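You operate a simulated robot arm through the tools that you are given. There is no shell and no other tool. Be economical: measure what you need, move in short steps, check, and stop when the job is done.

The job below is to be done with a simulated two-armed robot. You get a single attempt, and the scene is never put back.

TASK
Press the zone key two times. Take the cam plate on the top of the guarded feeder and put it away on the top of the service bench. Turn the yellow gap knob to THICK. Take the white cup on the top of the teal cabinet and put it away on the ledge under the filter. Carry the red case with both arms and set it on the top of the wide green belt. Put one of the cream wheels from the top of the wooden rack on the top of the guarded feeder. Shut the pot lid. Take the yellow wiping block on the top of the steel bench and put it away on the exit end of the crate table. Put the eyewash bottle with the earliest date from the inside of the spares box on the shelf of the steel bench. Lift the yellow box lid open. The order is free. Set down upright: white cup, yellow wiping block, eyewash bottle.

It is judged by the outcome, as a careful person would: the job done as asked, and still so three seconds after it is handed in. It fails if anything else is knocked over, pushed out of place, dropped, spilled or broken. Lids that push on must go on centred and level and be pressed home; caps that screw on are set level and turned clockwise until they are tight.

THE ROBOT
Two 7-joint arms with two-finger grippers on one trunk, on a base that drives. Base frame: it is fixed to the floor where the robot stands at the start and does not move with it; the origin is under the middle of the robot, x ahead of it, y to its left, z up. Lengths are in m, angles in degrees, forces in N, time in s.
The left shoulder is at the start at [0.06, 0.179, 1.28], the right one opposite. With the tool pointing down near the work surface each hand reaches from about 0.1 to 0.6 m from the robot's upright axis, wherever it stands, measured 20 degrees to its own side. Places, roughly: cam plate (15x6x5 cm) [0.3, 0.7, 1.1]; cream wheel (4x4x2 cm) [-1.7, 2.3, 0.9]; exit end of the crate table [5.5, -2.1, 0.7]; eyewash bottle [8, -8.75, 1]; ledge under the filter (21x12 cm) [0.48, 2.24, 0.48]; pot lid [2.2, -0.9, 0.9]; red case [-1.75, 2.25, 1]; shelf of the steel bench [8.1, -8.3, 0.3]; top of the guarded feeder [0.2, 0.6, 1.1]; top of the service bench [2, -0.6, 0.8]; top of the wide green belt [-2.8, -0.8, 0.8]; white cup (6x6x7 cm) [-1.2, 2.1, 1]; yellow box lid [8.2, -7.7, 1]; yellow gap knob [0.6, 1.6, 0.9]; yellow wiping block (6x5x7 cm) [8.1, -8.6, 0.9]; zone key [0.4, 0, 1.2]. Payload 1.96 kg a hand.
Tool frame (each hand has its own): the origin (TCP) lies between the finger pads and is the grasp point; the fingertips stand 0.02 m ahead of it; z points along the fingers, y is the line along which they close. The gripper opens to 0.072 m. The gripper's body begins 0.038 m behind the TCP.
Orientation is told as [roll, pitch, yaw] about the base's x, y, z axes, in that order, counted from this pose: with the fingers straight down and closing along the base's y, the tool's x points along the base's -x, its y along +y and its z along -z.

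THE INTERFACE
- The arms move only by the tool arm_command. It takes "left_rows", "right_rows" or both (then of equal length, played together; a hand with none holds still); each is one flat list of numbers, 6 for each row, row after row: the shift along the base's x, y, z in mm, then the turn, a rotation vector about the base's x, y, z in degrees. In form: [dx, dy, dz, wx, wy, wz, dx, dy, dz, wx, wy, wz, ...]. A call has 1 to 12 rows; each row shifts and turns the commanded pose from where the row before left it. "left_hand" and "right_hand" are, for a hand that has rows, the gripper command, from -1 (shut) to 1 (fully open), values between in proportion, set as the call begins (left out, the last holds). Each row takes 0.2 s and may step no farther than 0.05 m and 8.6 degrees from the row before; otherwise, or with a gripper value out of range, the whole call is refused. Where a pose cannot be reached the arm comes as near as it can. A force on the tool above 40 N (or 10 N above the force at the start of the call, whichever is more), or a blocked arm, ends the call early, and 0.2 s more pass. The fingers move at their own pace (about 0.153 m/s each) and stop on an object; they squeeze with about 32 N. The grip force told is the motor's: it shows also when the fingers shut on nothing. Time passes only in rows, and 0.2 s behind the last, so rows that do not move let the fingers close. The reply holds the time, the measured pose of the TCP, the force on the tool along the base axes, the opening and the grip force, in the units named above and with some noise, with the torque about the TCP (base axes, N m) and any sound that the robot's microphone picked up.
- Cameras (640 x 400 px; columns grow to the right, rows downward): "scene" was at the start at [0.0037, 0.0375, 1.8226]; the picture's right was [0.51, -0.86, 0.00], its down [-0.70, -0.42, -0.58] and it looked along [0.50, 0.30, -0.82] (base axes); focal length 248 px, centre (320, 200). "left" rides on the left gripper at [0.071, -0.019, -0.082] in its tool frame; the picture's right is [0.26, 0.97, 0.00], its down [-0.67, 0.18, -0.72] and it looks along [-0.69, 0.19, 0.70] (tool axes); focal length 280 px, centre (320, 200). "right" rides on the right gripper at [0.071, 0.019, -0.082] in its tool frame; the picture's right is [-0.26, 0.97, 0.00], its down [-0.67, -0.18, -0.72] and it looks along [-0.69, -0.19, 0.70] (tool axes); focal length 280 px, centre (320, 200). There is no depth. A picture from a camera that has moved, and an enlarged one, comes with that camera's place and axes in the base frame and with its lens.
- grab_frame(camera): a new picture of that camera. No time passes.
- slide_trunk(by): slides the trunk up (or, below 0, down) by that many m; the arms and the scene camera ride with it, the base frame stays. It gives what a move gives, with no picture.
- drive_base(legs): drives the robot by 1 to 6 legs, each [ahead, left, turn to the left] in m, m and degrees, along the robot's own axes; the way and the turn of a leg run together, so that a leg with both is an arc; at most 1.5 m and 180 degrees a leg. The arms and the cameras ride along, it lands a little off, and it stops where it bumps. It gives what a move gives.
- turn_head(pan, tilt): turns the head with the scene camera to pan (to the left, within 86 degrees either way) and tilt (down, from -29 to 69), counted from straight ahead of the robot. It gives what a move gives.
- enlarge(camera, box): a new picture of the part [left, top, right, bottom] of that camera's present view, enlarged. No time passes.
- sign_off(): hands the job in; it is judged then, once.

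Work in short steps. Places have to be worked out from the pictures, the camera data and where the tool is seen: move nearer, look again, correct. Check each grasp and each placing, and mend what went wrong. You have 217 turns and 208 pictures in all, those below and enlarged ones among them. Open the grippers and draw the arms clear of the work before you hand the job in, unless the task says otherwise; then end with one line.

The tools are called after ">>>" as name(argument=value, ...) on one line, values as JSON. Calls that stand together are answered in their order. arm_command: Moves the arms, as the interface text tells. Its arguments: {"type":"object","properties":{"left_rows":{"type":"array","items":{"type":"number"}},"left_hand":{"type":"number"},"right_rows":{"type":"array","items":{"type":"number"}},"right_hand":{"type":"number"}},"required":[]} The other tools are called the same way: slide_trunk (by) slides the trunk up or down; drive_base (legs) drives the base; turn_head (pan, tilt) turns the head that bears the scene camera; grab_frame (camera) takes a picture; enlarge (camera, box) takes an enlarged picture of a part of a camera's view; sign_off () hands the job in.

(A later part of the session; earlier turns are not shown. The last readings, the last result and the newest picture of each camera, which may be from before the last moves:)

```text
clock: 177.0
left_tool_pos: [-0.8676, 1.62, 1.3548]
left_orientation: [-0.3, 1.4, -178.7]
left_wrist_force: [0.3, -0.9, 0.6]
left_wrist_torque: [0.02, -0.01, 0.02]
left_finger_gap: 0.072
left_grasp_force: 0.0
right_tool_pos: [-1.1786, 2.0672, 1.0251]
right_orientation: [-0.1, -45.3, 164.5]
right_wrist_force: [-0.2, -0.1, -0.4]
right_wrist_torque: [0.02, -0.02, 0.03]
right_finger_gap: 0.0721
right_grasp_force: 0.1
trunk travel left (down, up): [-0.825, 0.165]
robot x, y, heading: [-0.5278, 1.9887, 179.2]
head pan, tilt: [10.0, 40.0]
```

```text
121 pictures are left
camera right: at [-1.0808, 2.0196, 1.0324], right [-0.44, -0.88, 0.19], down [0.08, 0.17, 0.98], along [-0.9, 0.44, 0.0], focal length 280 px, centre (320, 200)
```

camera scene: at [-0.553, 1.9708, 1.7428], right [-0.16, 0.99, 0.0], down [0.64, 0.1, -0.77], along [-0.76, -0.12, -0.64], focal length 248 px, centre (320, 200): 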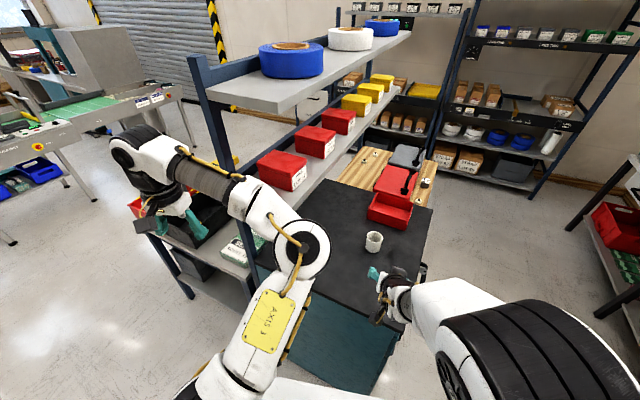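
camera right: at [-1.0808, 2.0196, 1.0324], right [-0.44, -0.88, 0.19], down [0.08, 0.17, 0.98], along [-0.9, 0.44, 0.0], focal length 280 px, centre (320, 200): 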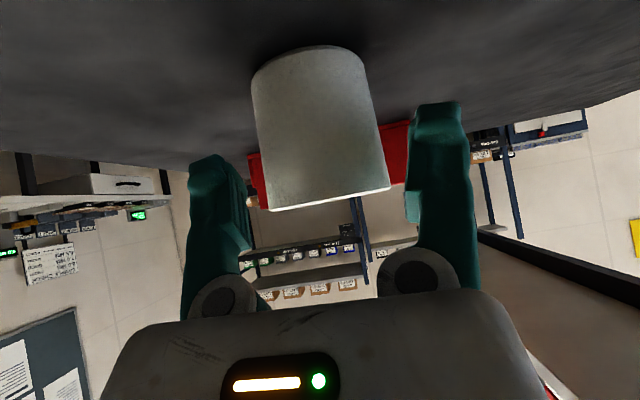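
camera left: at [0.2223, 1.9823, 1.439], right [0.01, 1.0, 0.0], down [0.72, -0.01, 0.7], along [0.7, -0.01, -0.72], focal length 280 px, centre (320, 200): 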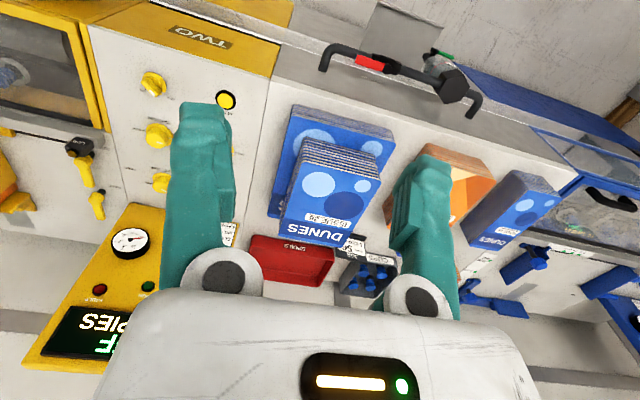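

Aligned now. I advance the last 4 cm and close.

>>> arm_command(right_rows=[-12, 3.4, -9, 0, 0, 0, -12, 3.4, -9, 0, 0, 0, -11, 3, -8, 0, 0, 0, 0, 0, 0, 0, 0, 0])

>>> grab_frame(camera="right")

```text
clock: 178.0
left_tool_pos: [-0.8675, 1.6208, 1.3548]
left_orientation: [-0.2, 1.4, -178.8]
left_wrist_force: [0.6, 0.5, 0.2]
left_wrist_torque: [0.0, 0.0, 0.0]
left_finger_gap: 0.0721
left_grasp_force: 0.1
right_tool_pos: [-1.2122, 2.078, 0.9972]
right_orientation: [0.0, -45.2, 164.4]
right_wrist_force: [-0.1, -0.1, 0.4]
right_wrist_torque: [0.01, 0.03, 0.02]
right_finger_gap: 0.0719
right_grasp_force: 0.0
trunk travel left (down, up): [-0.825, 0.165]
robot x, y, heading: [-0.5299, 1.9824, 179.1]
head pan, tilt: [10.0, 40.0]
```

```text
120 pictures are left
camera right: at [-1.1152, 2.0304, 1.0056], right [-0.44, -0.88, 0.19], down [0.08, 0.17, 0.98], along [-0.9, 0.44, 0.0], focal length 280 px, centre (320, 200)
```

right: 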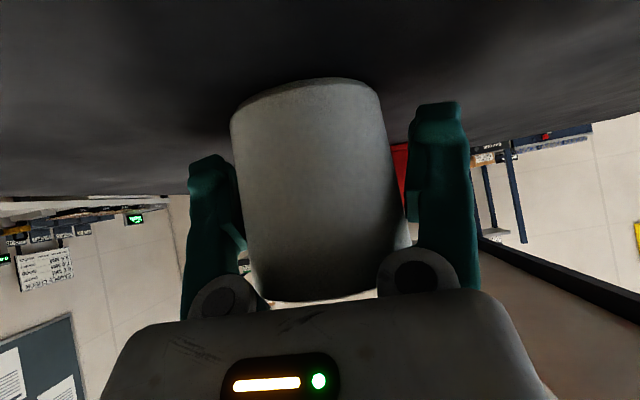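

The cup is between the fingers at TCP depth. I close.

>>> arm_command(right_rows=[0, 0, 0, 0, 0, 0, 0, 0, 0, 0, 0, 0, 0, 0, 0, 0, 0, 0], right_hand=-1)

>>> arm_command(right_rows=[0, 0, 20, 0, 0, 0, 0, 0, 40, 0, 0, 0, 0, 0, 40, 0, 0, 0, 0, 0, 40, 0, 0, 0])

>>> grab_frame(camera="right")

>>> enlarge(camera="scene", box=[300, 110, 480, 240])

```text
clock: 178.8
left_tool_pos: [-0.8672, 1.6195, 1.3554]
left_orientation: [-0.1, 1.4, -178.7]
left_wrist_force: [0.3, -0.5, -0.1]
left_wrist_torque: [0.02, -0.02, 0.02]
left_finger_gap: 0.0722
left_grasp_force: 0.1
right_tool_pos: [-1.2128, 2.0775, 0.9981]
right_orientation: [0.1, -45.2, 164.4]
right_wrist_force: [-1.0, 0.3, 2.4]
right_wrist_torque: [-0.02, 0.06, 0.0]
right_finger_gap: 0.0645
right_grasp_force: 31.8
trunk travel left (down, up): [-0.825, 0.165]
robot x, y, heading: [-0.5264, 1.9849, 178.7]
head pan, tilt: [10.0, 40.0]
```

```text
clock: 179.8
left_tool_pos: [-0.8676, 1.6207, 1.3554]
left_orientation: [-0.3, 1.4, -178.9]
left_wrist_force: [-0.6, 0.0, 0.0]
left_wrist_torque: [0.01, 0.03, -0.01]
left_finger_gap: 0.0723
left_grasp_force: 0.1
right_tool_pos: [-1.2131, 2.0786, 1.137]
right_orientation: [0.0, -45.2, 164.4]
right_wrist_force: [0.2, 0.9, -0.2]
right_wrist_torque: [0.01, 0.02, 0.01]
right_finger_gap: 0.064
right_grasp_force: 32.2
trunk travel left (down, up): [-0.825, 0.165]
robot x, y, heading: [-0.5247, 1.9833, 179.1]
head pan, tilt: [10.0, 40.0]
```

```text
119 pictures are left
camera right: at [-1.1153, 2.0307, 1.1448], right [-0.44, -0.88, 0.19], down [0.08, 0.17, 0.98], along [-0.9, 0.44, 0.0], focal length 280 px, centre (320, 200)
```

right: 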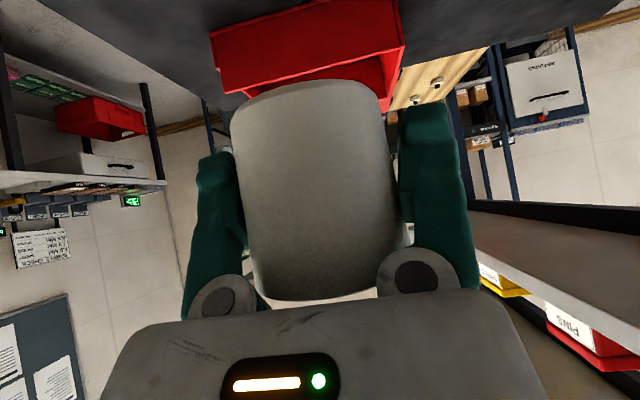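

```text
3.08 times, centred on (390, 175) of scene
camera zoom: at [-0.5506, 1.9715, 1.7428], right [-0.16, 0.99, 0.0], down [0.63, 0.1, -0.77], along [-0.76, -0.12, -0.64], focal length 764 px, centre (105, 277)
```

zoom: 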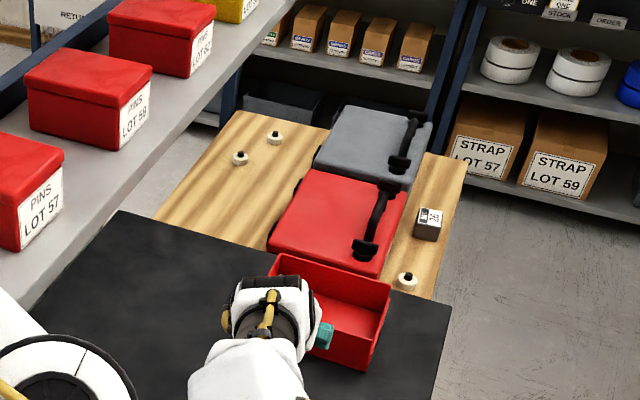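

The cup is held upright. I draw it in, back away and turn toward the line and the ledge under the filter.

>>> arm_command(right_rows=[45, 0, 5, 0, 0, 0, 45, 0, 5, 0, 0, 0, 45, 5, 5, 0, 0, 0, 45, 5, 5, 0, 0, 0, 40, 5, 5, 0, 0, 0])

>>> drive_base(legs=[[-0.28, 0, 0], [0, 0, 161], [0, 0.5, 0]])

>>> turn_head(pan=0, tilt=50)

>>> grab_frame(camera="scene")

```text
clock: 181.0
left_tool_pos: [-0.8663, 1.6204, 1.3555]
left_orientation: [-0.2, 1.3, -178.8]
left_wrist_force: [0.5, -0.5, -0.4]
left_wrist_torque: [0.02, 0.04, -0.03]
left_finger_gap: 0.0717
left_grasp_force: 0.0
right_tool_pos: [-0.9891, 2.0942, 1.1627]
right_orientation: [0.1, -45.2, 164.2]
right_wrist_force: [0.4, -0.2, 0.1]
right_wrist_torque: [-0.02, 0.03, -0.02]
right_finger_gap: 0.0639
right_grasp_force: 31.9
trunk travel left (down, up): [-0.825, 0.165]
robot x, y, heading: [-0.5272, 1.9857, 179.1]
head pan, tilt: [10.0, 40.0]
```

```text
clock: 192.1
left_tool_pos: [0.3621, 2.6876, 1.3544]
left_orientation: [-0.1, 1.4, -17.5]
left_wrist_force: [0.6, 0.3, 0.5]
left_wrist_torque: [-0.03, 0.02, 0.01]
left_finger_gap: 0.0719
left_grasp_force: 0.0
right_tool_pos: [0.326, 2.1984, 1.1615]
right_orientation: [-0.1, -45.1, -34.5]
right_wrist_force: [0.0, -0.2, -0.2]
right_wrist_torque: [0.03, 0.01, 0.0]
right_finger_gap: 0.0606
right_grasp_force: 32.2
trunk travel left (down, up): [-0.825, 0.165]
robot x, y, heading: [-0.0811, 2.4473, -19.6]
head pan, tilt: [10.0, 40.0]
```

```text
clock: 192.8
left_tool_pos: [0.3625, 2.6877, 1.3543]
left_orientation: [-0.2, 1.4, -17.5]
left_wrist_force: [0.3, -0.7, 0.9]
left_wrist_torque: [0.0, 0.02, 0.01]
left_finger_gap: 0.0718
left_grasp_force: 0.1
right_tool_pos: [0.3264, 2.2001, 1.1609]
right_orientation: [0.0, -45.3, -34.4]
right_wrist_force: [0.4, -0.3, 0.1]
right_wrist_torque: [-0.02, -0.02, 0.0]
right_finger_gap: 0.0602
right_grasp_force: 32.1
trunk travel left (down, up): [-0.825, 0.165]
robot x, y, heading: [-0.0805, 2.4501, -19.8]
head pan, tilt: [0.0, 50.0]
```

```text
117 pictures are left
camera scene: at [-0.0592, 2.4455, 1.7287], right [-0.34, -0.94, 0.0], down [-0.72, 0.26, -0.64], along [0.61, -0.22, -0.77], focal length 248 px, centre (320, 200)
```

scene: 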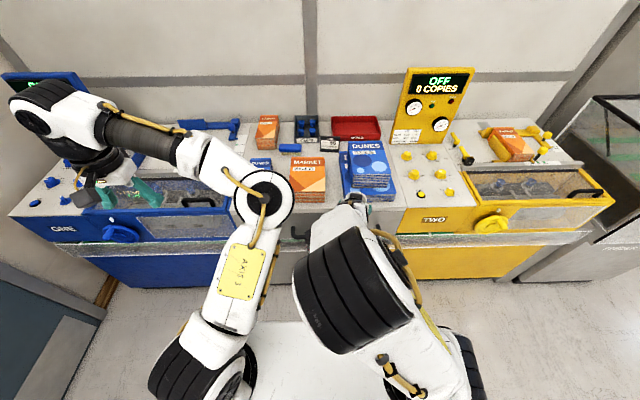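

The grip gap shrank from 64 to 60 mm on the way, so the cup may have shifted; I check it.

>>> grab_frame(camera="right")

>>> enlarge(camera="scene", box=[280, 170, 440, 270])

```text
116 pictures are left
camera right: at [0.2472, 2.2759, 1.1692], right [0.7, 0.69, 0.19], down [-0.13, -0.13, 0.98], along [0.7, -0.71, 0.0], focal length 280 px, centre (320, 200)
```

right: 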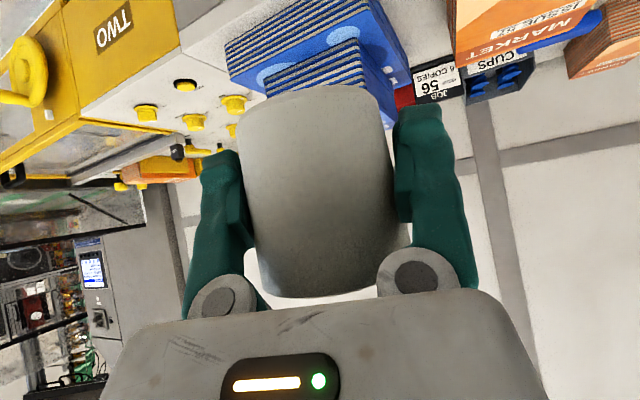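

```text
4.00 times, centred on (360, 220) of scene
camera zoom: at [-0.0592, 2.4455, 1.7287], right [-0.34, -0.94, 0.0], down [-0.72, 0.26, -0.64], along [0.61, -0.22, -0.77], focal length 993 px, centre (160, 120)
```

zoom: 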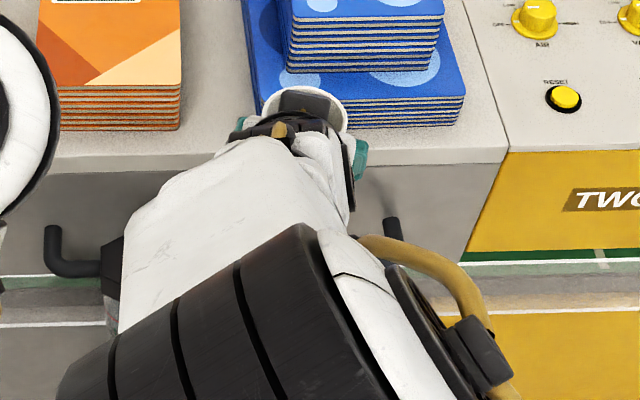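

The cup still sits well. I pull the hand back 10 cm, then lower the trunk 0.5 m toward the ledge height.

>>> arm_command(right_rows=[-45, 17, 0, 0, 0, 0, -45, 17, 0, 0, 0, 0])

>>> slide_trunk(by=-0.5)

>>> grab_frame(camera="right")

>>> grab_frame(camera="scene")

```text
clock: 193.4
left_tool_pos: [0.3605, 2.6887, 1.3562]
left_orientation: [-0.3, 1.4, -17.7]
left_wrist_force: [0.5, -1.1, -0.5]
left_wrist_torque: [-0.03, 0.01, -0.01]
left_finger_gap: 0.0717
left_grasp_force: 0.0
right_tool_pos: [0.2599, 2.2329, 1.1643]
right_orientation: [1.0, -44.8, -36.5]
right_wrist_force: [-0.1, 0.0, -0.4]
right_wrist_torque: [-0.04, 0.01, -0.01]
right_finger_gap: 0.0606
right_grasp_force: 31.8
right hand out of reach, approached as far as the arm can: row 2
trunk travel left (down, up): [-0.825, 0.165]
robot x, y, heading: [-0.0785, 2.4484, -19.9]
head pan, tilt: [0.0, 50.0]
```

```text
refused: -0.5 is not a number from -0.4 to 0.4
```

```text
114 pictures are left
camera right: at [0.1816, 2.3128, 1.1722], right [0.71, 0.67, 0.2], down [-0.14, -0.14, 0.98], along [0.69, -0.73, -0.01], focal length 280 px, centre (320, 200)
```

right: 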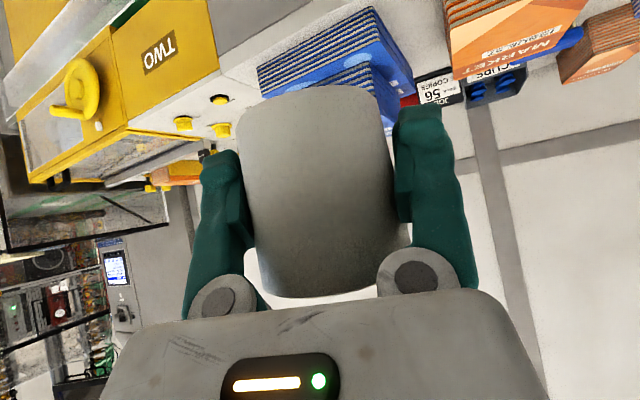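

```text
113 pictures are left
camera scene: at [-0.0608, 2.4465, 1.7287], right [-0.34, -0.94, 0.0], down [-0.72, 0.26, -0.64], along [0.61, -0.22, -0.77], focal length 248 px, centre (320, 200)
```

scene: 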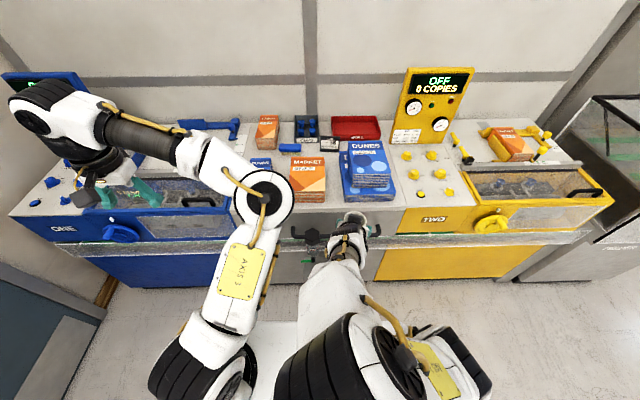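

Slides are limited to 0.4 m; I lower by 0.4.

>>> slide_trunk(by=-0.4)

>>> grab_frame(camera="scene")

>>> grab_frame(camera="right")

```text
clock: 197.3
left_tool_pos: [0.3611, 2.6867, 0.9542]
left_orientation: [-0.2, 1.5, -17.6]
left_wrist_force: [0.0, 0.1, -0.4]
left_wrist_torque: [0.01, 0.01, 0.0]
left_finger_gap: 0.0721
left_grasp_force: 0.1
right_tool_pos: [0.259, 2.2329, 0.7611]
right_orientation: [0.7, -44.7, -36.1]
right_wrist_force: [-0.2, -0.6, -0.4]
right_wrist_torque: [-0.01, -0.01, -0.01]
right_finger_gap: 0.0597
right_grasp_force: 32.0
trunk travel left (down, up): [-0.425, 0.565]
robot x, y, heading: [-0.0775, 2.4503, -19.8]
head pan, tilt: [0.0, 50.0]
```

```text
112 pictures are left
camera scene: at [-0.0596, 2.4448, 1.3287], right [-0.34, -0.94, 0.0], down [-0.72, 0.26, -0.64], along [0.6, -0.22, -0.77], focal length 248 px, centre (320, 200)
```

scene: 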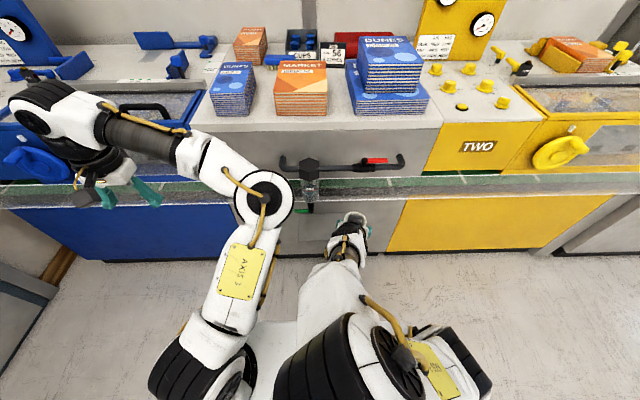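

```text
111 pictures are left
camera right: at [0.1814, 2.3118, 0.7707], right [0.71, 0.67, 0.19], down [-0.13, -0.14, 0.98], along [0.69, -0.72, -0.01], focal length 280 px, centre (320, 200)
```

right: 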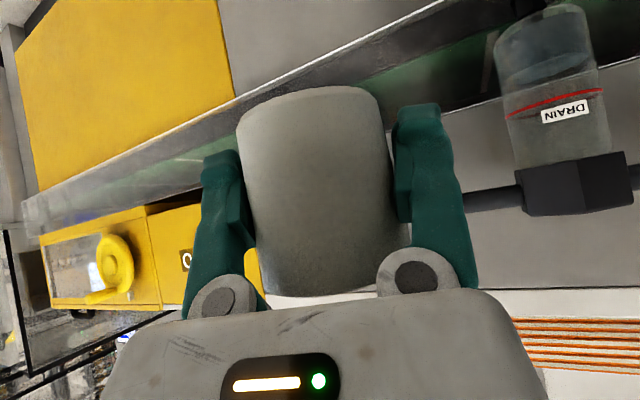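

>>> enlarge(camera="scene", box=[260, 140, 420, 260])

```text
3.33 times, centred on (340, 200) of scene
camera zoom: at [-0.0596, 2.4448, 1.3287], right [-0.34, -0.94, 0.0], down [-0.72, 0.26, -0.64], along [0.6, -0.22, -0.77], focal length 828 px, centre (253, 200)
```

zoom: 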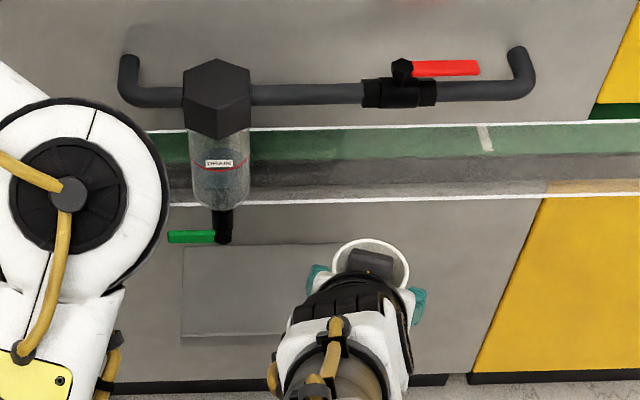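

I see the ledge plate right below the filter: centre about (0.466, 2.233), with the drain valve over its left half. I'll set the cup on the right half, near (0.453, 2.193). Lowering the trunk 0.2 m more.

>>> slide_trunk(by=-0.2)

>>> arm_command(right_rows=[30, -7, -10, 0, 0, 0, 30, -7, -10, 0, 0, 0, 20, -5, -6, 0, 0, 0, 0, 0, 0, 0, 0, 0])

>>> grab_frame(camera="right")

>>> grab_frame(camera="scene")

```text
clock: 199.4
left_tool_pos: [0.3617, 2.6876, 0.7546]
left_orientation: [-0.1, 1.4, -17.6]
left_wrist_force: [0.2, -0.5, 0.7]
left_wrist_torque: [0.0, 0.01, 0.03]
left_finger_gap: 0.0721
left_grasp_force: 0.1
right_tool_pos: [0.259, 2.234, 0.5612]
right_orientation: [0.5, -44.8, -36.1]
right_wrist_force: [-0.1, -0.2, -0.7]
right_wrist_torque: [0.01, 0.01, 0.04]
right_finger_gap: 0.0595
right_grasp_force: 31.7
trunk travel left (down, up): [-0.225, 0.765]
robot x, y, heading: [-0.0735, 2.4488, -20.0]
head pan, tilt: [0.0, 50.0]
```

```text
clock: 200.4
left_tool_pos: [0.3602, 2.6864, 0.755]
left_orientation: [-0.2, 1.3, -17.5]
left_wrist_force: [-0.4, 0.4, -1.2]
left_wrist_torque: [0.03, 0.01, 0.01]
left_finger_gap: 0.072
left_grasp_force: 0.1
right_tool_pos: [0.34, 2.2195, 0.5359]
right_orientation: [-0.2, -45.1, -34.4]
right_wrist_force: [0.1, 0.0, -0.3]
right_wrist_torque: [-0.01, -0.02, -0.05]
right_finger_gap: 0.0594
right_grasp_force: 32.2
trunk travel left (down, up): [-0.225, 0.765]
robot x, y, heading: [-0.079, 2.4488, -19.8]
head pan, tilt: [0.0, 50.0]
```

```text
109 pictures are left
camera right: at [0.2609, 2.2971, 0.544], right [0.7, 0.69, 0.18], down [-0.13, -0.13, 0.98], along [0.7, -0.71, 0.0], focal length 280 px, centre (320, 200)
```

right: 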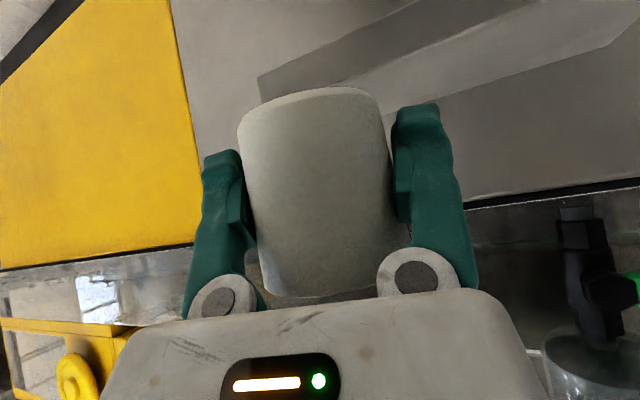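

```text
108 pictures are left
camera scene: at [-0.0595, 2.4448, 1.1286], right [-0.34, -0.94, 0.0], down [-0.72, 0.26, -0.64], along [0.6, -0.22, -0.77], focal length 248 px, centre (320, 200)
```

scene: 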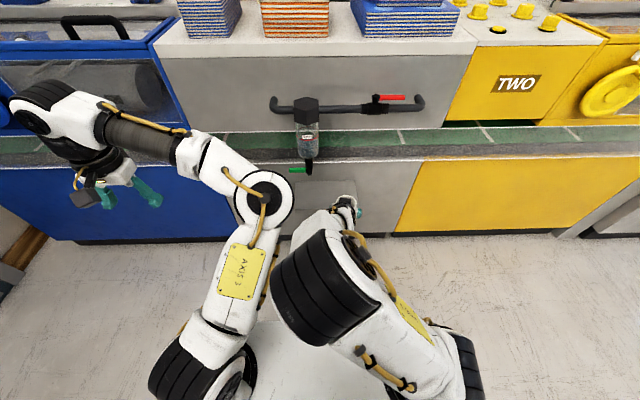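

The ledge is just ahead and below. I raise 8 mm, move the cup over the spot, and check.

>>> arm_command(right_rows=[15, -3, 8, 0, 0, 0, 33, -8, 0, 0, 0, 0, 33, -8, 0, 0, 0, 0, 30, -7, 0, 0, 0, 0, 0, 0, 0, 0, 0, 0])

>>> grab_frame(camera="right")

>>> enlarge(camera="scene", box=[260, 90, 420, 230])

```text
clock: 201.6
left_tool_pos: [0.3616, 2.6866, 0.7547]
left_orientation: [-0.2, 1.3, -17.5]
left_wrist_force: [0.8, 0.0, 0.2]
left_wrist_torque: [-0.01, 0.01, -0.01]
left_finger_gap: 0.072
left_grasp_force: 0.1
right_tool_pos: [0.4508, 2.1954, 0.5448]
right_orientation: [0.0, -45.1, -34.3]
right_wrist_force: [0.2, 0.0, -0.6]
right_wrist_torque: [0.0, 0.03, 0.03]
right_finger_gap: 0.0593
right_grasp_force: 32.1
trunk travel left (down, up): [-0.225, 0.765]
robot x, y, heading: [-0.0754, 2.4486, -19.7]
head pan, tilt: [0.0, 50.0]
```

```text
107 pictures are left
camera right: at [0.372, 2.2714, 0.5527], right [0.7, 0.69, 0.18], down [-0.13, -0.13, 0.98], along [0.7, -0.71, 0.0], focal length 280 px, centre (320, 200)
```

right: 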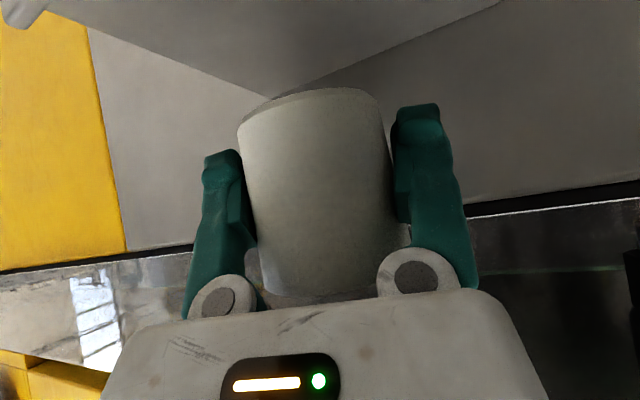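

```text
2.86 times, centred on (340, 160) of scene
camera zoom: at [-0.0594, 2.4448, 1.1286], right [-0.34, -0.94, 0.0], down [-0.72, 0.26, -0.64], along [0.6, -0.22, -0.77], focal length 709 px, centre (263, 314)
```

zoom: 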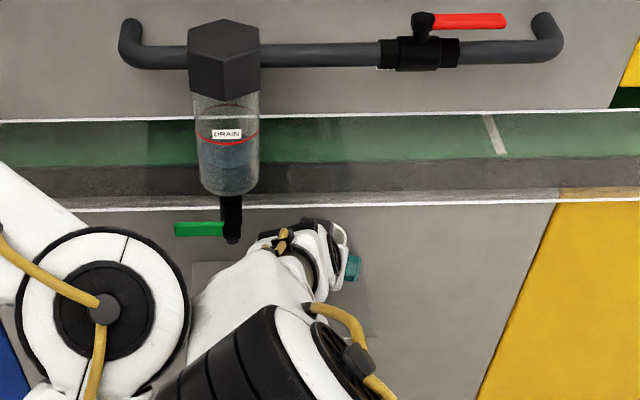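

The cup hangs over the middle of the ledge's right half. I lower in small steps until it touches.

>>> arm_command(right_rows=[0, 0, -8, 0, 0, 0, 0, 0, -5, 0, 0, 0, 0, 0, -4, 0, 0, 0, 0, 0, -3, 0, 0, 0, 0, 0, -3, 0, 0, 0])

>>> grab_frame(camera="right")

```text
clock: 202.8
left_tool_pos: [0.3612, 2.6873, 0.7543]
left_orientation: [-0.2, 1.4, -17.7]
left_wrist_force: [0.0, 0.0, 0.6]
left_wrist_torque: [-0.02, -0.06, 0.04]
left_finger_gap: 0.0719
left_grasp_force: 0.0
right_tool_pos: [0.4514, 2.194, 0.521]
right_orientation: [-0.1, -45.1, -34.4]
right_wrist_force: [-0.7, -0.4, -0.2]
right_wrist_torque: [0.01, 0.02, 0.0]
right_finger_gap: 0.0592
right_grasp_force: 31.6
trunk travel left (down, up): [-0.225, 0.765]
robot x, y, heading: [-0.0783, 2.4512, -19.9]
head pan, tilt: [0.0, 50.0]
```

```text
105 pictures are left
camera right: at [0.3719, 2.2709, 0.529], right [0.7, 0.69, 0.18], down [-0.13, -0.13, 0.98], along [0.7, -0.71, 0.0], focal length 280 px, centre (320, 200)
```

right: 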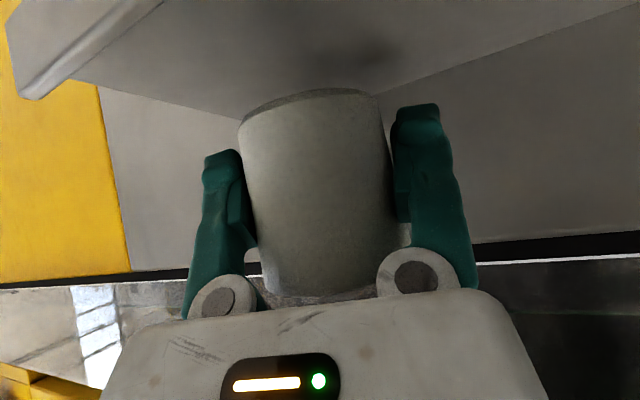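

No contact yet; I continue in 3 mm steps.

>>> arm_command(right_rows=[0, 0, -3, 0, 0, 0, 0, 0, -3, 0, 0, 0, 0, 0, -3, 0, 0, 0, 0, 0, -3, 0, 0, 0])

```text
clock: 203.8
left_tool_pos: [0.3619, 2.6881, 0.7551]
left_orientation: [-0.1, 1.4, -17.6]
left_wrist_force: [-0.5, 0.5, -0.1]
left_wrist_torque: [-0.02, -0.01, 0.02]
left_finger_gap: 0.072
left_grasp_force: 0.2
right_tool_pos: [0.4503, 2.1941, 0.5083]
right_orientation: [0.0, -45.1, -34.5]
right_wrist_force: [-0.3, -0.7, 0.5]
right_wrist_torque: [-0.03, -0.01, -0.03]
right_finger_gap: 0.0591
right_grasp_force: 31.4
trunk travel left (down, up): [-0.225, 0.765]
robot x, y, heading: [-0.0765, 2.4512, -19.8]
head pan, tilt: [0.0, 50.0]
```

>>> arm_command(right_rows=[0, 0, -3, 0, 0, 0, 0, 0, -3, 0, 0, 0, 0, 0, -3, 0, 0, 0])

>>> grab_frame(camera="right")

```text
clock: 204.6
left_tool_pos: [0.3618, 2.6887, 0.755]
left_orientation: [-0.2, 1.4, -17.6]
left_wrist_force: [0.1, -0.2, -0.6]
left_wrist_torque: [0.02, -0.01, 0.0]
left_finger_gap: 0.072
left_grasp_force: 0.0
right_tool_pos: [0.4515, 2.1941, 0.5006]
right_orientation: [-0.1, -45.0, -34.5]
right_wrist_force: [-0.5, -0.8, 0.3]
right_wrist_torque: [-0.03, 0.0, 0.0]
right_finger_gap: 0.0586
right_grasp_force: 31.8
trunk travel left (down, up): [-0.225, 0.765]
robot x, y, heading: [-0.0782, 2.4525, -19.7]
head pan, tilt: [0.0, 50.0]
```

```text
104 pictures are left
camera right: at [0.3712, 2.2712, 0.5086], right [0.7, 0.69, 0.19], down [-0.13, -0.13, 0.98], along [0.7, -0.71, 0.0], focal length 280 px, centre (320, 200)
```

right: 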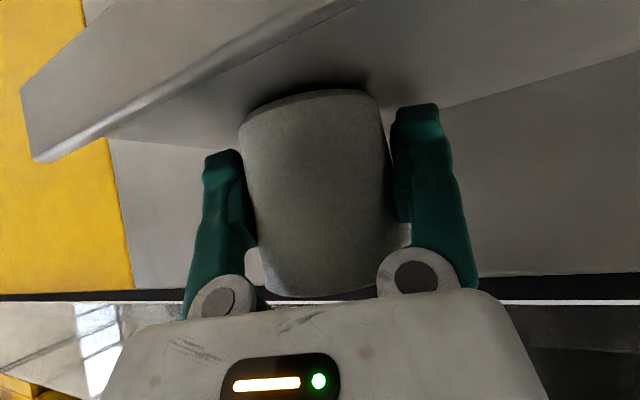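

>>> arm_command(right_rows=[0, 0, -3, 0, 0, 0, 0, 0, -2, 0, 0, 0, 0, 0, -2, 0, 0, 0, 0, 0, -2, 0, 0, 0])

>>> grab_frame(camera="right")

```text
clock: 205.6
left_tool_pos: [0.3596, 2.6878, 0.7558]
left_orientation: [-0.2, 1.1, -17.6]
left_wrist_force: [-0.5, 0.2, -0.5]
left_wrist_torque: [0.0, 0.03, -0.01]
left_finger_gap: 0.072
left_grasp_force: 0.1
right_tool_pos: [0.45, 2.1951, 0.4961]
right_orientation: [0.2, -45.6, -34.5]
right_wrist_force: [-5.7, 4.7, 28.9]
right_wrist_torque: [-0.24, -0.44, 0.1]
right_finger_gap: 0.0587
right_grasp_force: 32.2
trunk travel left (down, up): [-0.225, 0.765]
robot x, y, heading: [-0.0729, 2.4481, -19.8]
head pan, tilt: [0.0, 50.0]
```

```text
103 pictures are left
camera right: at [0.3714, 2.2711, 0.5034], right [0.7, 0.69, 0.19], down [-0.14, -0.13, 0.98], along [0.7, -0.71, 0.0], focal length 280 px, centre (320, 200)
```

right: 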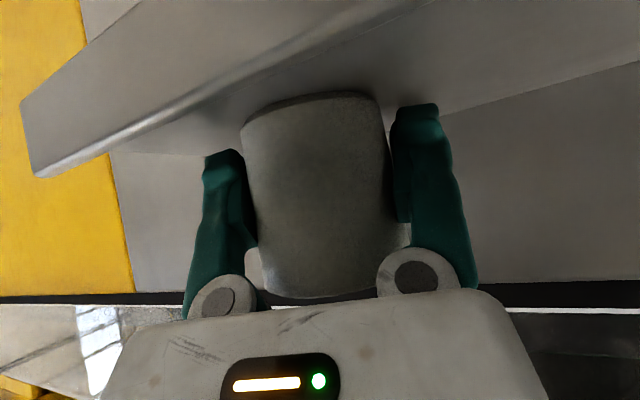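

Contact (29 N). I ease up 1.5 mm, open the fingers and withdraw straight back along the approach.

>>> arm_command(right_rows=[0, 0, 1.5, 0, 0, 0, 0, 0, 0, 0, 0, 0])

>>> arm_command(right_rows=[0, 0, 0, 0, 0, 0, 0, 0, 0, 0, 0, 0, 0, 0, 0, 0, 0, 0], right_hand=1)

>>> grab_frame(camera="right")

```text
clock: 206.2
left_tool_pos: [0.3601, 2.6889, 0.7558]
left_orientation: [-0.2, 1.2, -17.5]
left_wrist_force: [-0.8, 0.4, -0.1]
left_wrist_torque: [-0.04, 0.03, 0.02]
left_finger_gap: 0.072
left_grasp_force: 0.0
right_tool_pos: [0.4486, 2.1942, 0.4949]
right_orientation: [-0.1, -45.4, -34.4]
right_wrist_force: [-0.2, 6.9, 28.0]
right_wrist_torque: [-0.15, -0.31, 0.06]
right_finger_gap: 0.0581
right_grasp_force: 32.0
trunk travel left (down, up): [-0.225, 0.765]
robot x, y, heading: [-0.0774, 2.4509, -19.6]
head pan, tilt: [0.0, 50.0]
```

```text
clock: 207.0
left_tool_pos: [0.3619, 2.6877, 0.7557]
left_orientation: [-0.2, 1.4, -17.6]
left_wrist_force: [-0.3, -0.2, -0.5]
left_wrist_torque: [0.02, 0.01, -0.02]
left_finger_gap: 0.0722
left_grasp_force: 0.0
right_tool_pos: [0.4513, 2.193, 0.4921]
right_orientation: [-0.3, -45.1, -34.4]
right_wrist_force: [-0.3, -0.6, -0.4]
right_wrist_torque: [0.0, -0.02, 0.01]
right_finger_gap: 0.072
right_grasp_force: 0.1
trunk travel left (down, up): [-0.225, 0.765]
robot x, y, heading: [-0.0741, 2.4495, -19.8]
head pan, tilt: [0.0, 50.0]
```

```text
102 pictures are left
camera right: at [0.3712, 2.2699, 0.5006], right [0.7, 0.69, 0.18], down [-0.13, -0.13, 0.98], along [0.7, -0.71, 0.0], focal length 280 px, centre (320, 200)
```

right: 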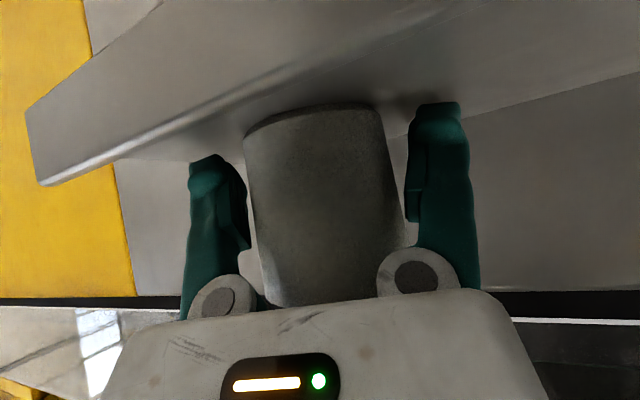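

Released. I withdraw along the finger axis.

>>> arm_command(right_rows=[-12, 8, 14, 0, 0, 0, -18, 12, 20, 0, 0, 0, -25, 17, 10, 0, 0, 0, -35, 24, 0, 0, 0, 0, -35, 24, 0, 0, 0, 0])

>>> grab_frame(camera="right")

```text
clock: 208.2
left_tool_pos: [0.3629, 2.6858, 0.7551]
left_orientation: [-0.1, 1.5, -17.6]
left_wrist_force: [0.3, 0.5, 0.9]
left_wrist_torque: [-0.04, 0.0, -0.02]
left_finger_gap: 0.072
left_grasp_force: 0.0
right_tool_pos: [0.3262, 2.2808, 0.5361]
right_orientation: [0.1, -45.1, -34.3]
right_wrist_force: [-0.4, -0.5, -0.8]
right_wrist_torque: [-0.01, 0.03, -0.02]
right_finger_gap: 0.0719
right_grasp_force: 0.0
trunk travel left (down, up): [-0.225, 0.765]
robot x, y, heading: [-0.0778, 2.45, -19.9]
head pan, tilt: [0.0, 50.0]
```

```text
101 pictures are left
camera right: at [0.2469, 2.3581, 0.544], right [0.7, 0.69, 0.19], down [-0.13, -0.13, 0.98], along [0.71, -0.71, 0.0], focal length 280 px, centre (320, 200)
```

right: 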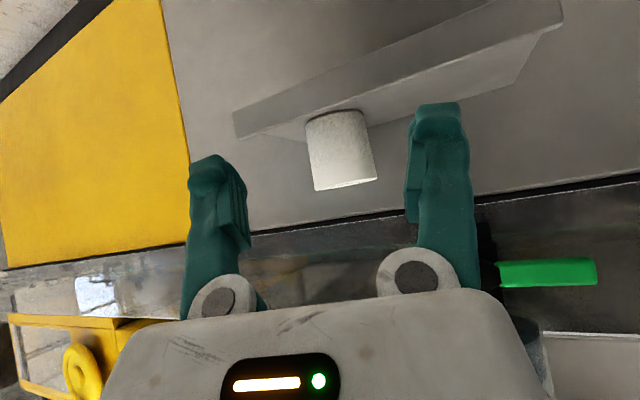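

The cup stands upright on the ledge. I back off, raise the trunk again, and turn toward the wooden rack.

>>> drive_base(legs=[[-0.25, 0, 0]])

>>> slide_trunk(by=0.4)

>>> slide_trunk(by=0.15)

>>> drive_base(legs=[[0, 0, 180]])

>>> turn_head(pan=0, tilt=30)

>>> grab_frame(camera="scene")

```text
clock: 210.1
left_tool_pos: [0.1232, 2.7749, 0.7548]
left_orientation: [-0.1, 1.4, -17.4]
left_wrist_force: [-0.2, 0.5, -0.2]
left_wrist_torque: [0.02, 0.02, -0.02]
left_finger_gap: 0.072
left_grasp_force: 0.0
right_tool_pos: [0.0881, 2.3668, 0.5357]
right_orientation: [0.0, -45.1, -34.2]
right_wrist_force: [0.4, -0.1, 0.3]
right_wrist_torque: [0.0, -0.01, -0.03]
right_finger_gap: 0.0719
right_grasp_force: 0.0
trunk travel left (down, up): [-0.225, 0.765]
robot x, y, heading: [-0.3142, 2.5384, -19.5]
head pan, tilt: [0.0, 50.0]
```

```text
clock: 213.9
left_tool_pos: [0.122, 2.7746, 1.1554]
left_orientation: [-0.2, 1.5, -17.5]
left_wrist_force: [0.1, -0.2, -0.2]
left_wrist_torque: [-0.02, -0.02, -0.03]
left_finger_gap: 0.0721
left_grasp_force: 0.1
right_tool_pos: [0.089, 2.3663, 0.9348]
right_orientation: [0.0, -45.1, -34.2]
right_wrist_force: [-0.3, -0.5, 0.1]
right_wrist_torque: [0.02, 0.01, -0.02]
right_finger_gap: 0.0721
right_grasp_force: 0.0
trunk travel left (down, up): [-0.625, 0.365]
robot x, y, heading: [-0.3157, 2.534, -19.4]
head pan, tilt: [0.0, 50.0]
```

```text
clock: 215.7
left_tool_pos: [0.1226, 2.7736, 1.3039]
left_orientation: [-0.2, 1.3, -17.4]
left_wrist_force: [0.4, 0.7, -0.7]
left_wrist_torque: [-0.01, -0.01, 0.02]
left_finger_gap: 0.0721
left_grasp_force: 0.1
right_tool_pos: [0.0883, 2.3651, 1.0852]
right_orientation: [0.1, -45.1, -34.2]
right_wrist_force: [-0.8, -0.1, -0.3]
right_wrist_torque: [0.01, 0.0, 0.03]
right_finger_gap: 0.0721
right_grasp_force: 0.2
trunk travel left (down, up): [-0.775, 0.215]
robot x, y, heading: [-0.314, 2.5353, -19.6]
head pan, tilt: [0.0, 50.0]
```

```text
clock: 223.3
left_tool_pos: [-0.7584, 2.3062, 1.3039]
left_orientation: [-0.1, 1.5, 161.4]
left_wrist_force: [-0.6, 0.6, -0.2]
left_wrist_torque: [-0.03, -0.01, -0.01]
left_finger_gap: 0.0721
left_grasp_force: 0.1
right_tool_pos: [-0.7158, 2.7143, 1.0863]
right_orientation: [0.0, -45.1, 144.6]
right_wrist_force: [1.0, 0.5, 1.2]
right_wrist_torque: [-0.01, 0.0, 0.01]
right_finger_gap: 0.0721
right_grasp_force: 0.1
trunk travel left (down, up): [-0.775, 0.215]
robot x, y, heading: [-0.314, 2.5383, 159.4]
head pan, tilt: [0.0, 50.0]
```

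```text
clock: 224.2
left_tool_pos: [-0.7586, 2.3054, 1.3057]
left_orientation: [-0.2, 1.4, 161.4]
left_wrist_force: [-0.2, 0.0, 0.2]
left_wrist_torque: [0.05, 0.01, 0.02]
left_finger_gap: 0.0722
left_grasp_force: 0.1
right_tool_pos: [-0.7163, 2.7146, 1.0866]
right_orientation: [0.0, -45.1, 144.6]
right_wrist_force: [-0.6, -0.2, -0.3]
right_wrist_torque: [-0.04, 0.0, -0.02]
right_finger_gap: 0.0722
right_grasp_force: 0.2
trunk travel left (down, up): [-0.775, 0.215]
robot x, y, heading: [-0.3184, 2.5379, 159.3]
head pan, tilt: [0.0, 30.0]
```

```text
100 pictures are left
camera scene: at [-0.3429, 2.5465, 1.7081], right [0.35, 0.94, 0.0], down [0.47, -0.18, -0.87], along [-0.81, 0.31, -0.5], focal length 248 px, centre (320, 200)
```

scene: 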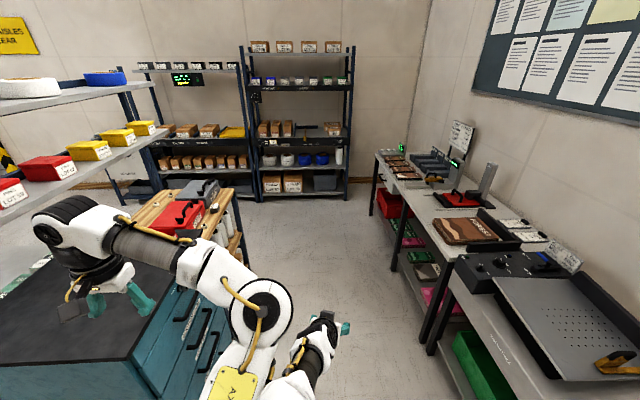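

The aisle north of the rack is clear, about 1.2 m wide. I un-tilt and raise the right hand, then drive round to face the rack from the north.

>>> arm_command(right_rows=[0, 10, 20, -4.34, -6.11, 0, 0, 10, 20, -4.34, -6.11, 0, 0, 10, 20, -4.34, -6.11, 0, 0, 10, 20, -4.34, -6.11, 0, 0, 10, 20, -4.34, -6.11, 0, 0, 10, 20, -4.34, -6.11, 0])

>>> drive_base(legs=[[0.51, -0.14, 0], [0.67, 0.28, 0], [0, 0, 93]])

>>> turn_head(pan=0, tilt=50)

>>> grab_frame(camera="scene")

```text
clock: 225.6
left_tool_pos: [-0.7592, 2.3067, 1.3051]
left_orientation: [-0.2, 1.4, 161.4]
left_wrist_force: [-0.4, 0.0, 0.4]
left_wrist_torque: [-0.01, -0.02, 0.01]
left_finger_gap: 0.072
left_grasp_force: 0.0
right_tool_pos: [-0.7179, 2.7731, 1.207]
right_orientation: [0.0, -0.1, 144.5]
right_wrist_force: [-0.3, -0.9, -0.6]
right_wrist_torque: [0.01, -0.02, -0.04]
right_finger_gap: 0.0721
right_grasp_force: 0.0
trunk travel left (down, up): [-0.775, 0.215]
robot x, y, heading: [-0.3166, 2.5367, 159.3]
head pan, tilt: [0.0, 30.0]
```

```text
clock: 236.1
left_tool_pos: [-1.2392, 2.3782, 1.305]
left_orientation: [-0.2, 1.5, -106.8]
left_wrist_force: [0.1, 0.2, 0.1]
left_wrist_torque: [-0.01, 0.01, 0.02]
left_finger_gap: 0.072
left_grasp_force: 0.0
right_tool_pos: [-1.7076, 2.4053, 1.2063]
right_orientation: [-0.1, -0.1, -123.6]
right_wrist_force: [-0.3, 0.0, 0.6]
right_wrist_torque: [0.0, 0.02, 0.01]
right_finger_gap: 0.0721
right_grasp_force: 0.1
trunk travel left (down, up): [-0.775, 0.215]
robot x, y, heading: [-1.4809, 2.813, -109.1]
head pan, tilt: [0.0, 30.0]
```

```text
clock: 237.0
left_tool_pos: [-1.2397, 2.3794, 1.3048]
left_orientation: [-0.2, 1.4, -106.8]
left_wrist_force: [0.2, -0.2, -0.5]
left_wrist_torque: [-0.01, 0.01, -0.02]
left_finger_gap: 0.0722
left_grasp_force: 0.0
right_tool_pos: [-1.7064, 2.4053, 1.2061]
right_orientation: [0.0, -0.2, -123.6]
right_wrist_force: [0.8, 0.6, 0.1]
right_wrist_torque: [-0.02, 0.0, 0.0]
right_finger_gap: 0.0719
right_grasp_force: 0.1
trunk travel left (down, up): [-0.775, 0.215]
robot x, y, heading: [-1.4825, 2.8121, -108.9]
head pan, tilt: [0.0, 50.0]
```

```text
99 pictures are left
camera scene: at [-1.4867, 2.7974, 1.6787], right [-0.95, 0.33, 0.0], down [0.25, 0.72, -0.64], along [-0.21, -0.61, -0.77], focal length 248 px, centre (320, 200)
```

scene: 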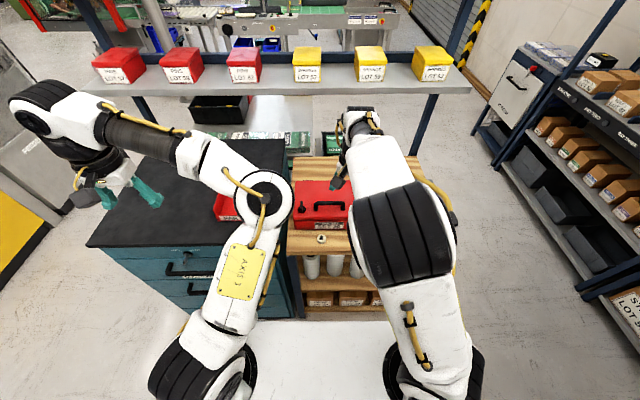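

>>> enlarge(camera="scene", box=[270, 150, 430, 270])

>>> grab_frame(camera="right")

```text
3.33 times, centred on (350, 210) of scene
camera zoom: at [-1.4867, 2.7974, 1.6787], right [-0.95, 0.33, 0.0], down [0.25, 0.72, -0.64], along [-0.21, -0.61, -0.77], focal length 828 px, centre (220, 167)
```

zoom: 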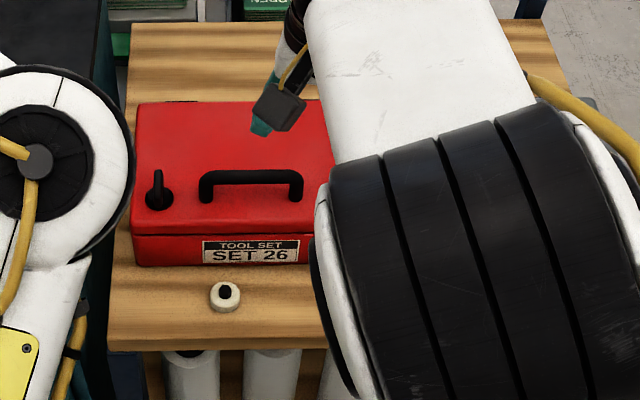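

```text
97 pictures are left
camera right: at [-1.6524, 2.4537, 1.288], right [0.66, -0.75, 0.0], down [-0.52, -0.46, 0.72], along [-0.54, -0.47, -0.7], focal length 280 px, centre (320, 200)
```

right: 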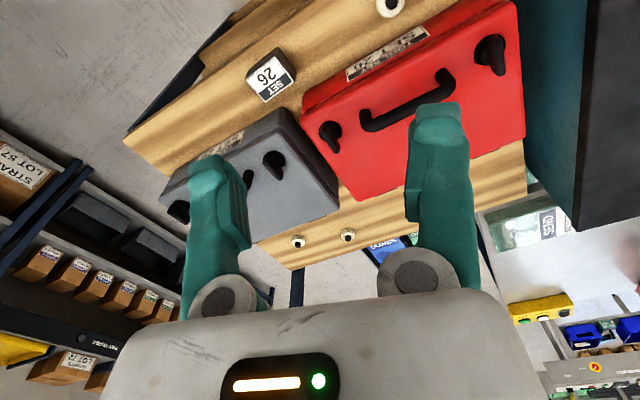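

The red case has a lug at each end of its top for two-handed carrying. First the wheel, at about (-1.656, 2.326, top 0.848). I extend the left hand out of the way and bring the right hand over the wheel, half open.

>>> arm_command(left_rows=[-10, -35, 0, 0, 0, 0, -10, -35, 0, 0, 0, 0, -10, -35, 0, 0, 0, 0, -10, -30, 0, 0, 0, 0, 0, 0, 0, 0, 0, 0, 0, 0, 0, 0, 0, 0, 0, 0, 0, 0, 0, 0], right_rows=[0, 0, 0, 0, 0, 0, 0, 0, 0, 0, 0, 0, 12, -20, -20, 0, 0, 4, 12, -20, -35, 0, 0, 4, 13, -20, -40, 0, 0, 4, 13, -19, -40, 0, 0, 0, 0, 0, -40, 0, 0, 0], right_hand=0.6)

>>> grab_frame(camera="right")

```text
clock: 238.6
left_tool_pos: [-1.2795, 2.2419, 1.306]
left_orientation: [-0.2, 1.5, -106.8]
left_wrist_force: [0.1, 0.4, -0.2]
left_wrist_torque: [0.01, -0.01, 0.01]
left_finger_gap: 0.0721
left_grasp_force: 0.0
right_tool_pos: [-1.6572, 2.3285, 1.032]
right_orientation: [0.1, -0.1, -111.7]
right_wrist_force: [0.5, 0.4, -1.0]
right_wrist_torque: [0.01, 0.02, -0.03]
right_finger_gap: 0.058
right_grasp_force: 0.1
trunk travel left (down, up): [-0.775, 0.215]
robot x, y, heading: [-1.4806, 2.8137, -109.0]
head pan, tilt: [0.0, 50.0]
```

```text
96 pictures are left
camera right: at [-1.6137, 2.3879, 1.1126], right [0.8, -0.6, 0.0], down [-0.42, -0.56, 0.72], along [-0.43, -0.57, -0.7], focal length 280 px, centre (320, 200)
```

right: 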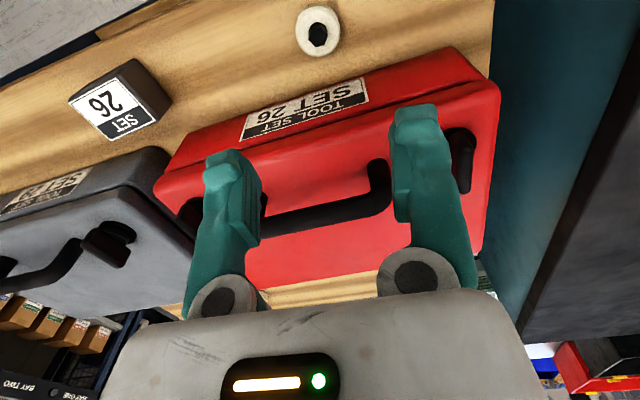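

The wheel is exactly under the hand. I descend.

>>> arm_command(right_rows=[0, 0, -45, 0, 0, 0, 0, 0, -45, 0, 0, 0, 0, 0, -45, 0, 0, 0, 0, 0, -25, 0, 0, 0, 0, 0, -10, 0, 0, 0, 0, 0, -5, 0, 0, 0, 0, 0, 0, 0, 0, 0])

>>> grab_frame(camera="right")

```text
clock: 239.5
left_tool_pos: [-1.2779, 2.2457, 1.306]
left_orientation: [-0.2, 1.2, -106.8]
left_wrist_force: [0.1, 0.0, -0.7]
left_wrist_torque: [0.02, 0.0, -0.02]
left_finger_gap: 0.072
left_grasp_force: 0.1
right_tool_pos: [-1.6579, 2.3282, 0.8924]
right_orientation: [0.1, -0.6, -111.6]
right_wrist_force: [1.2, 8.1, 14.3]
right_wrist_torque: [-0.83, 0.48, -0.2]
right_finger_gap: 0.0576
right_grasp_force: 0.1
trunk travel left (down, up): [-0.775, 0.215]
robot x, y, heading: [-1.4856, 2.8146, -109.2]
head pan, tilt: [0.0, 50.0]
stopped in row 4 (right hand): the force on the tool passed its limit at 57 N (the readings are from after the stop); the commanded pose is now the measured one
```

```text
95 pictures are left
camera right: at [-1.6152, 2.3877, 0.9729], right [0.8, -0.6, 0.0], down [-0.42, -0.55, 0.72], along [-0.43, -0.58, -0.69], focal length 280 px, centre (320, 200)
```

right: 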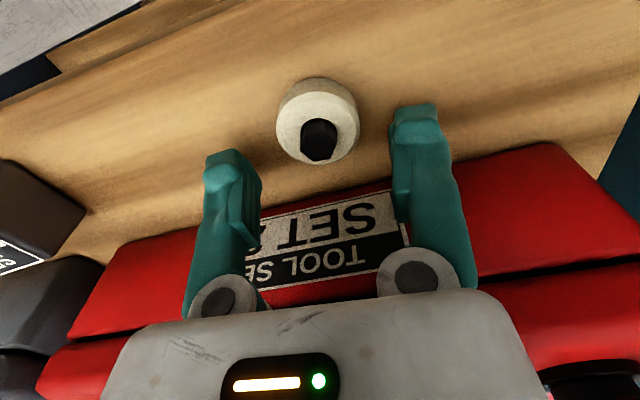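

The gripper body touched the case's front edge. I rise, tilt the fingers 25° forward so the body leans back toward me, and try again.

>>> arm_command(right_rows=[2, 5, 25, 0, 0, 0, 0, 0, 0, -7.75, 3.07, 0, 0, 0, 0, -7.75, 3.07, 0, 0, 0, 0, -7.75, 3.07, 0, 0, 0, -25, 0, 0, 0, 0, 0, -12, 0, 0, 0, 0, 0, 0, 0, 0, 0])

>>> grab_frame(camera="right")

```text
clock: 241.1
left_tool_pos: [-1.2783, 2.2436, 1.307]
left_orientation: [-0.2, 1.4, -106.8]
left_wrist_force: [-0.1, 0.0, -0.1]
left_wrist_torque: [0.01, 0.01, -0.02]
left_finger_gap: 0.0721
left_grasp_force: 0.2
right_tool_pos: [-1.6552, 2.3303, 0.8805]
right_orientation: [0.2, -25.8, -111.6]
right_wrist_force: [-0.4, -0.2, 21.4]
right_wrist_torque: [0.11, 0.42, 0.36]
right_finger_gap: 0.0583
right_grasp_force: 1.0
trunk travel left (down, up): [-0.775, 0.215]
robot x, y, heading: [-1.4845, 2.8142, -108.9]
head pan, tilt: [0.0, 50.0]
```

```text
94 pictures are left
camera right: at [-1.603, 2.4163, 0.923], right [0.81, -0.57, 0.12], down [-0.28, -0.21, 0.94], along [-0.51, -0.79, -0.33], focal length 280 px, centre (320, 200)
```

right: 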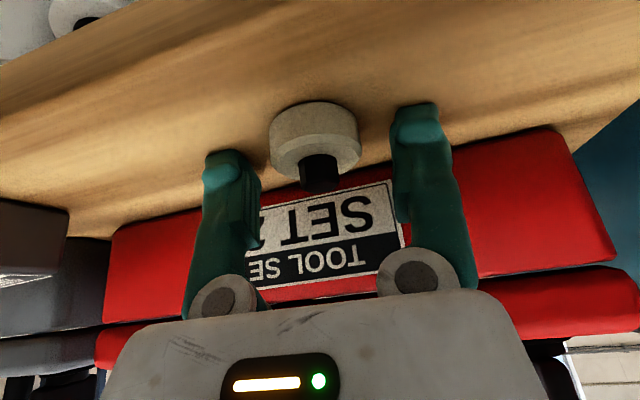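

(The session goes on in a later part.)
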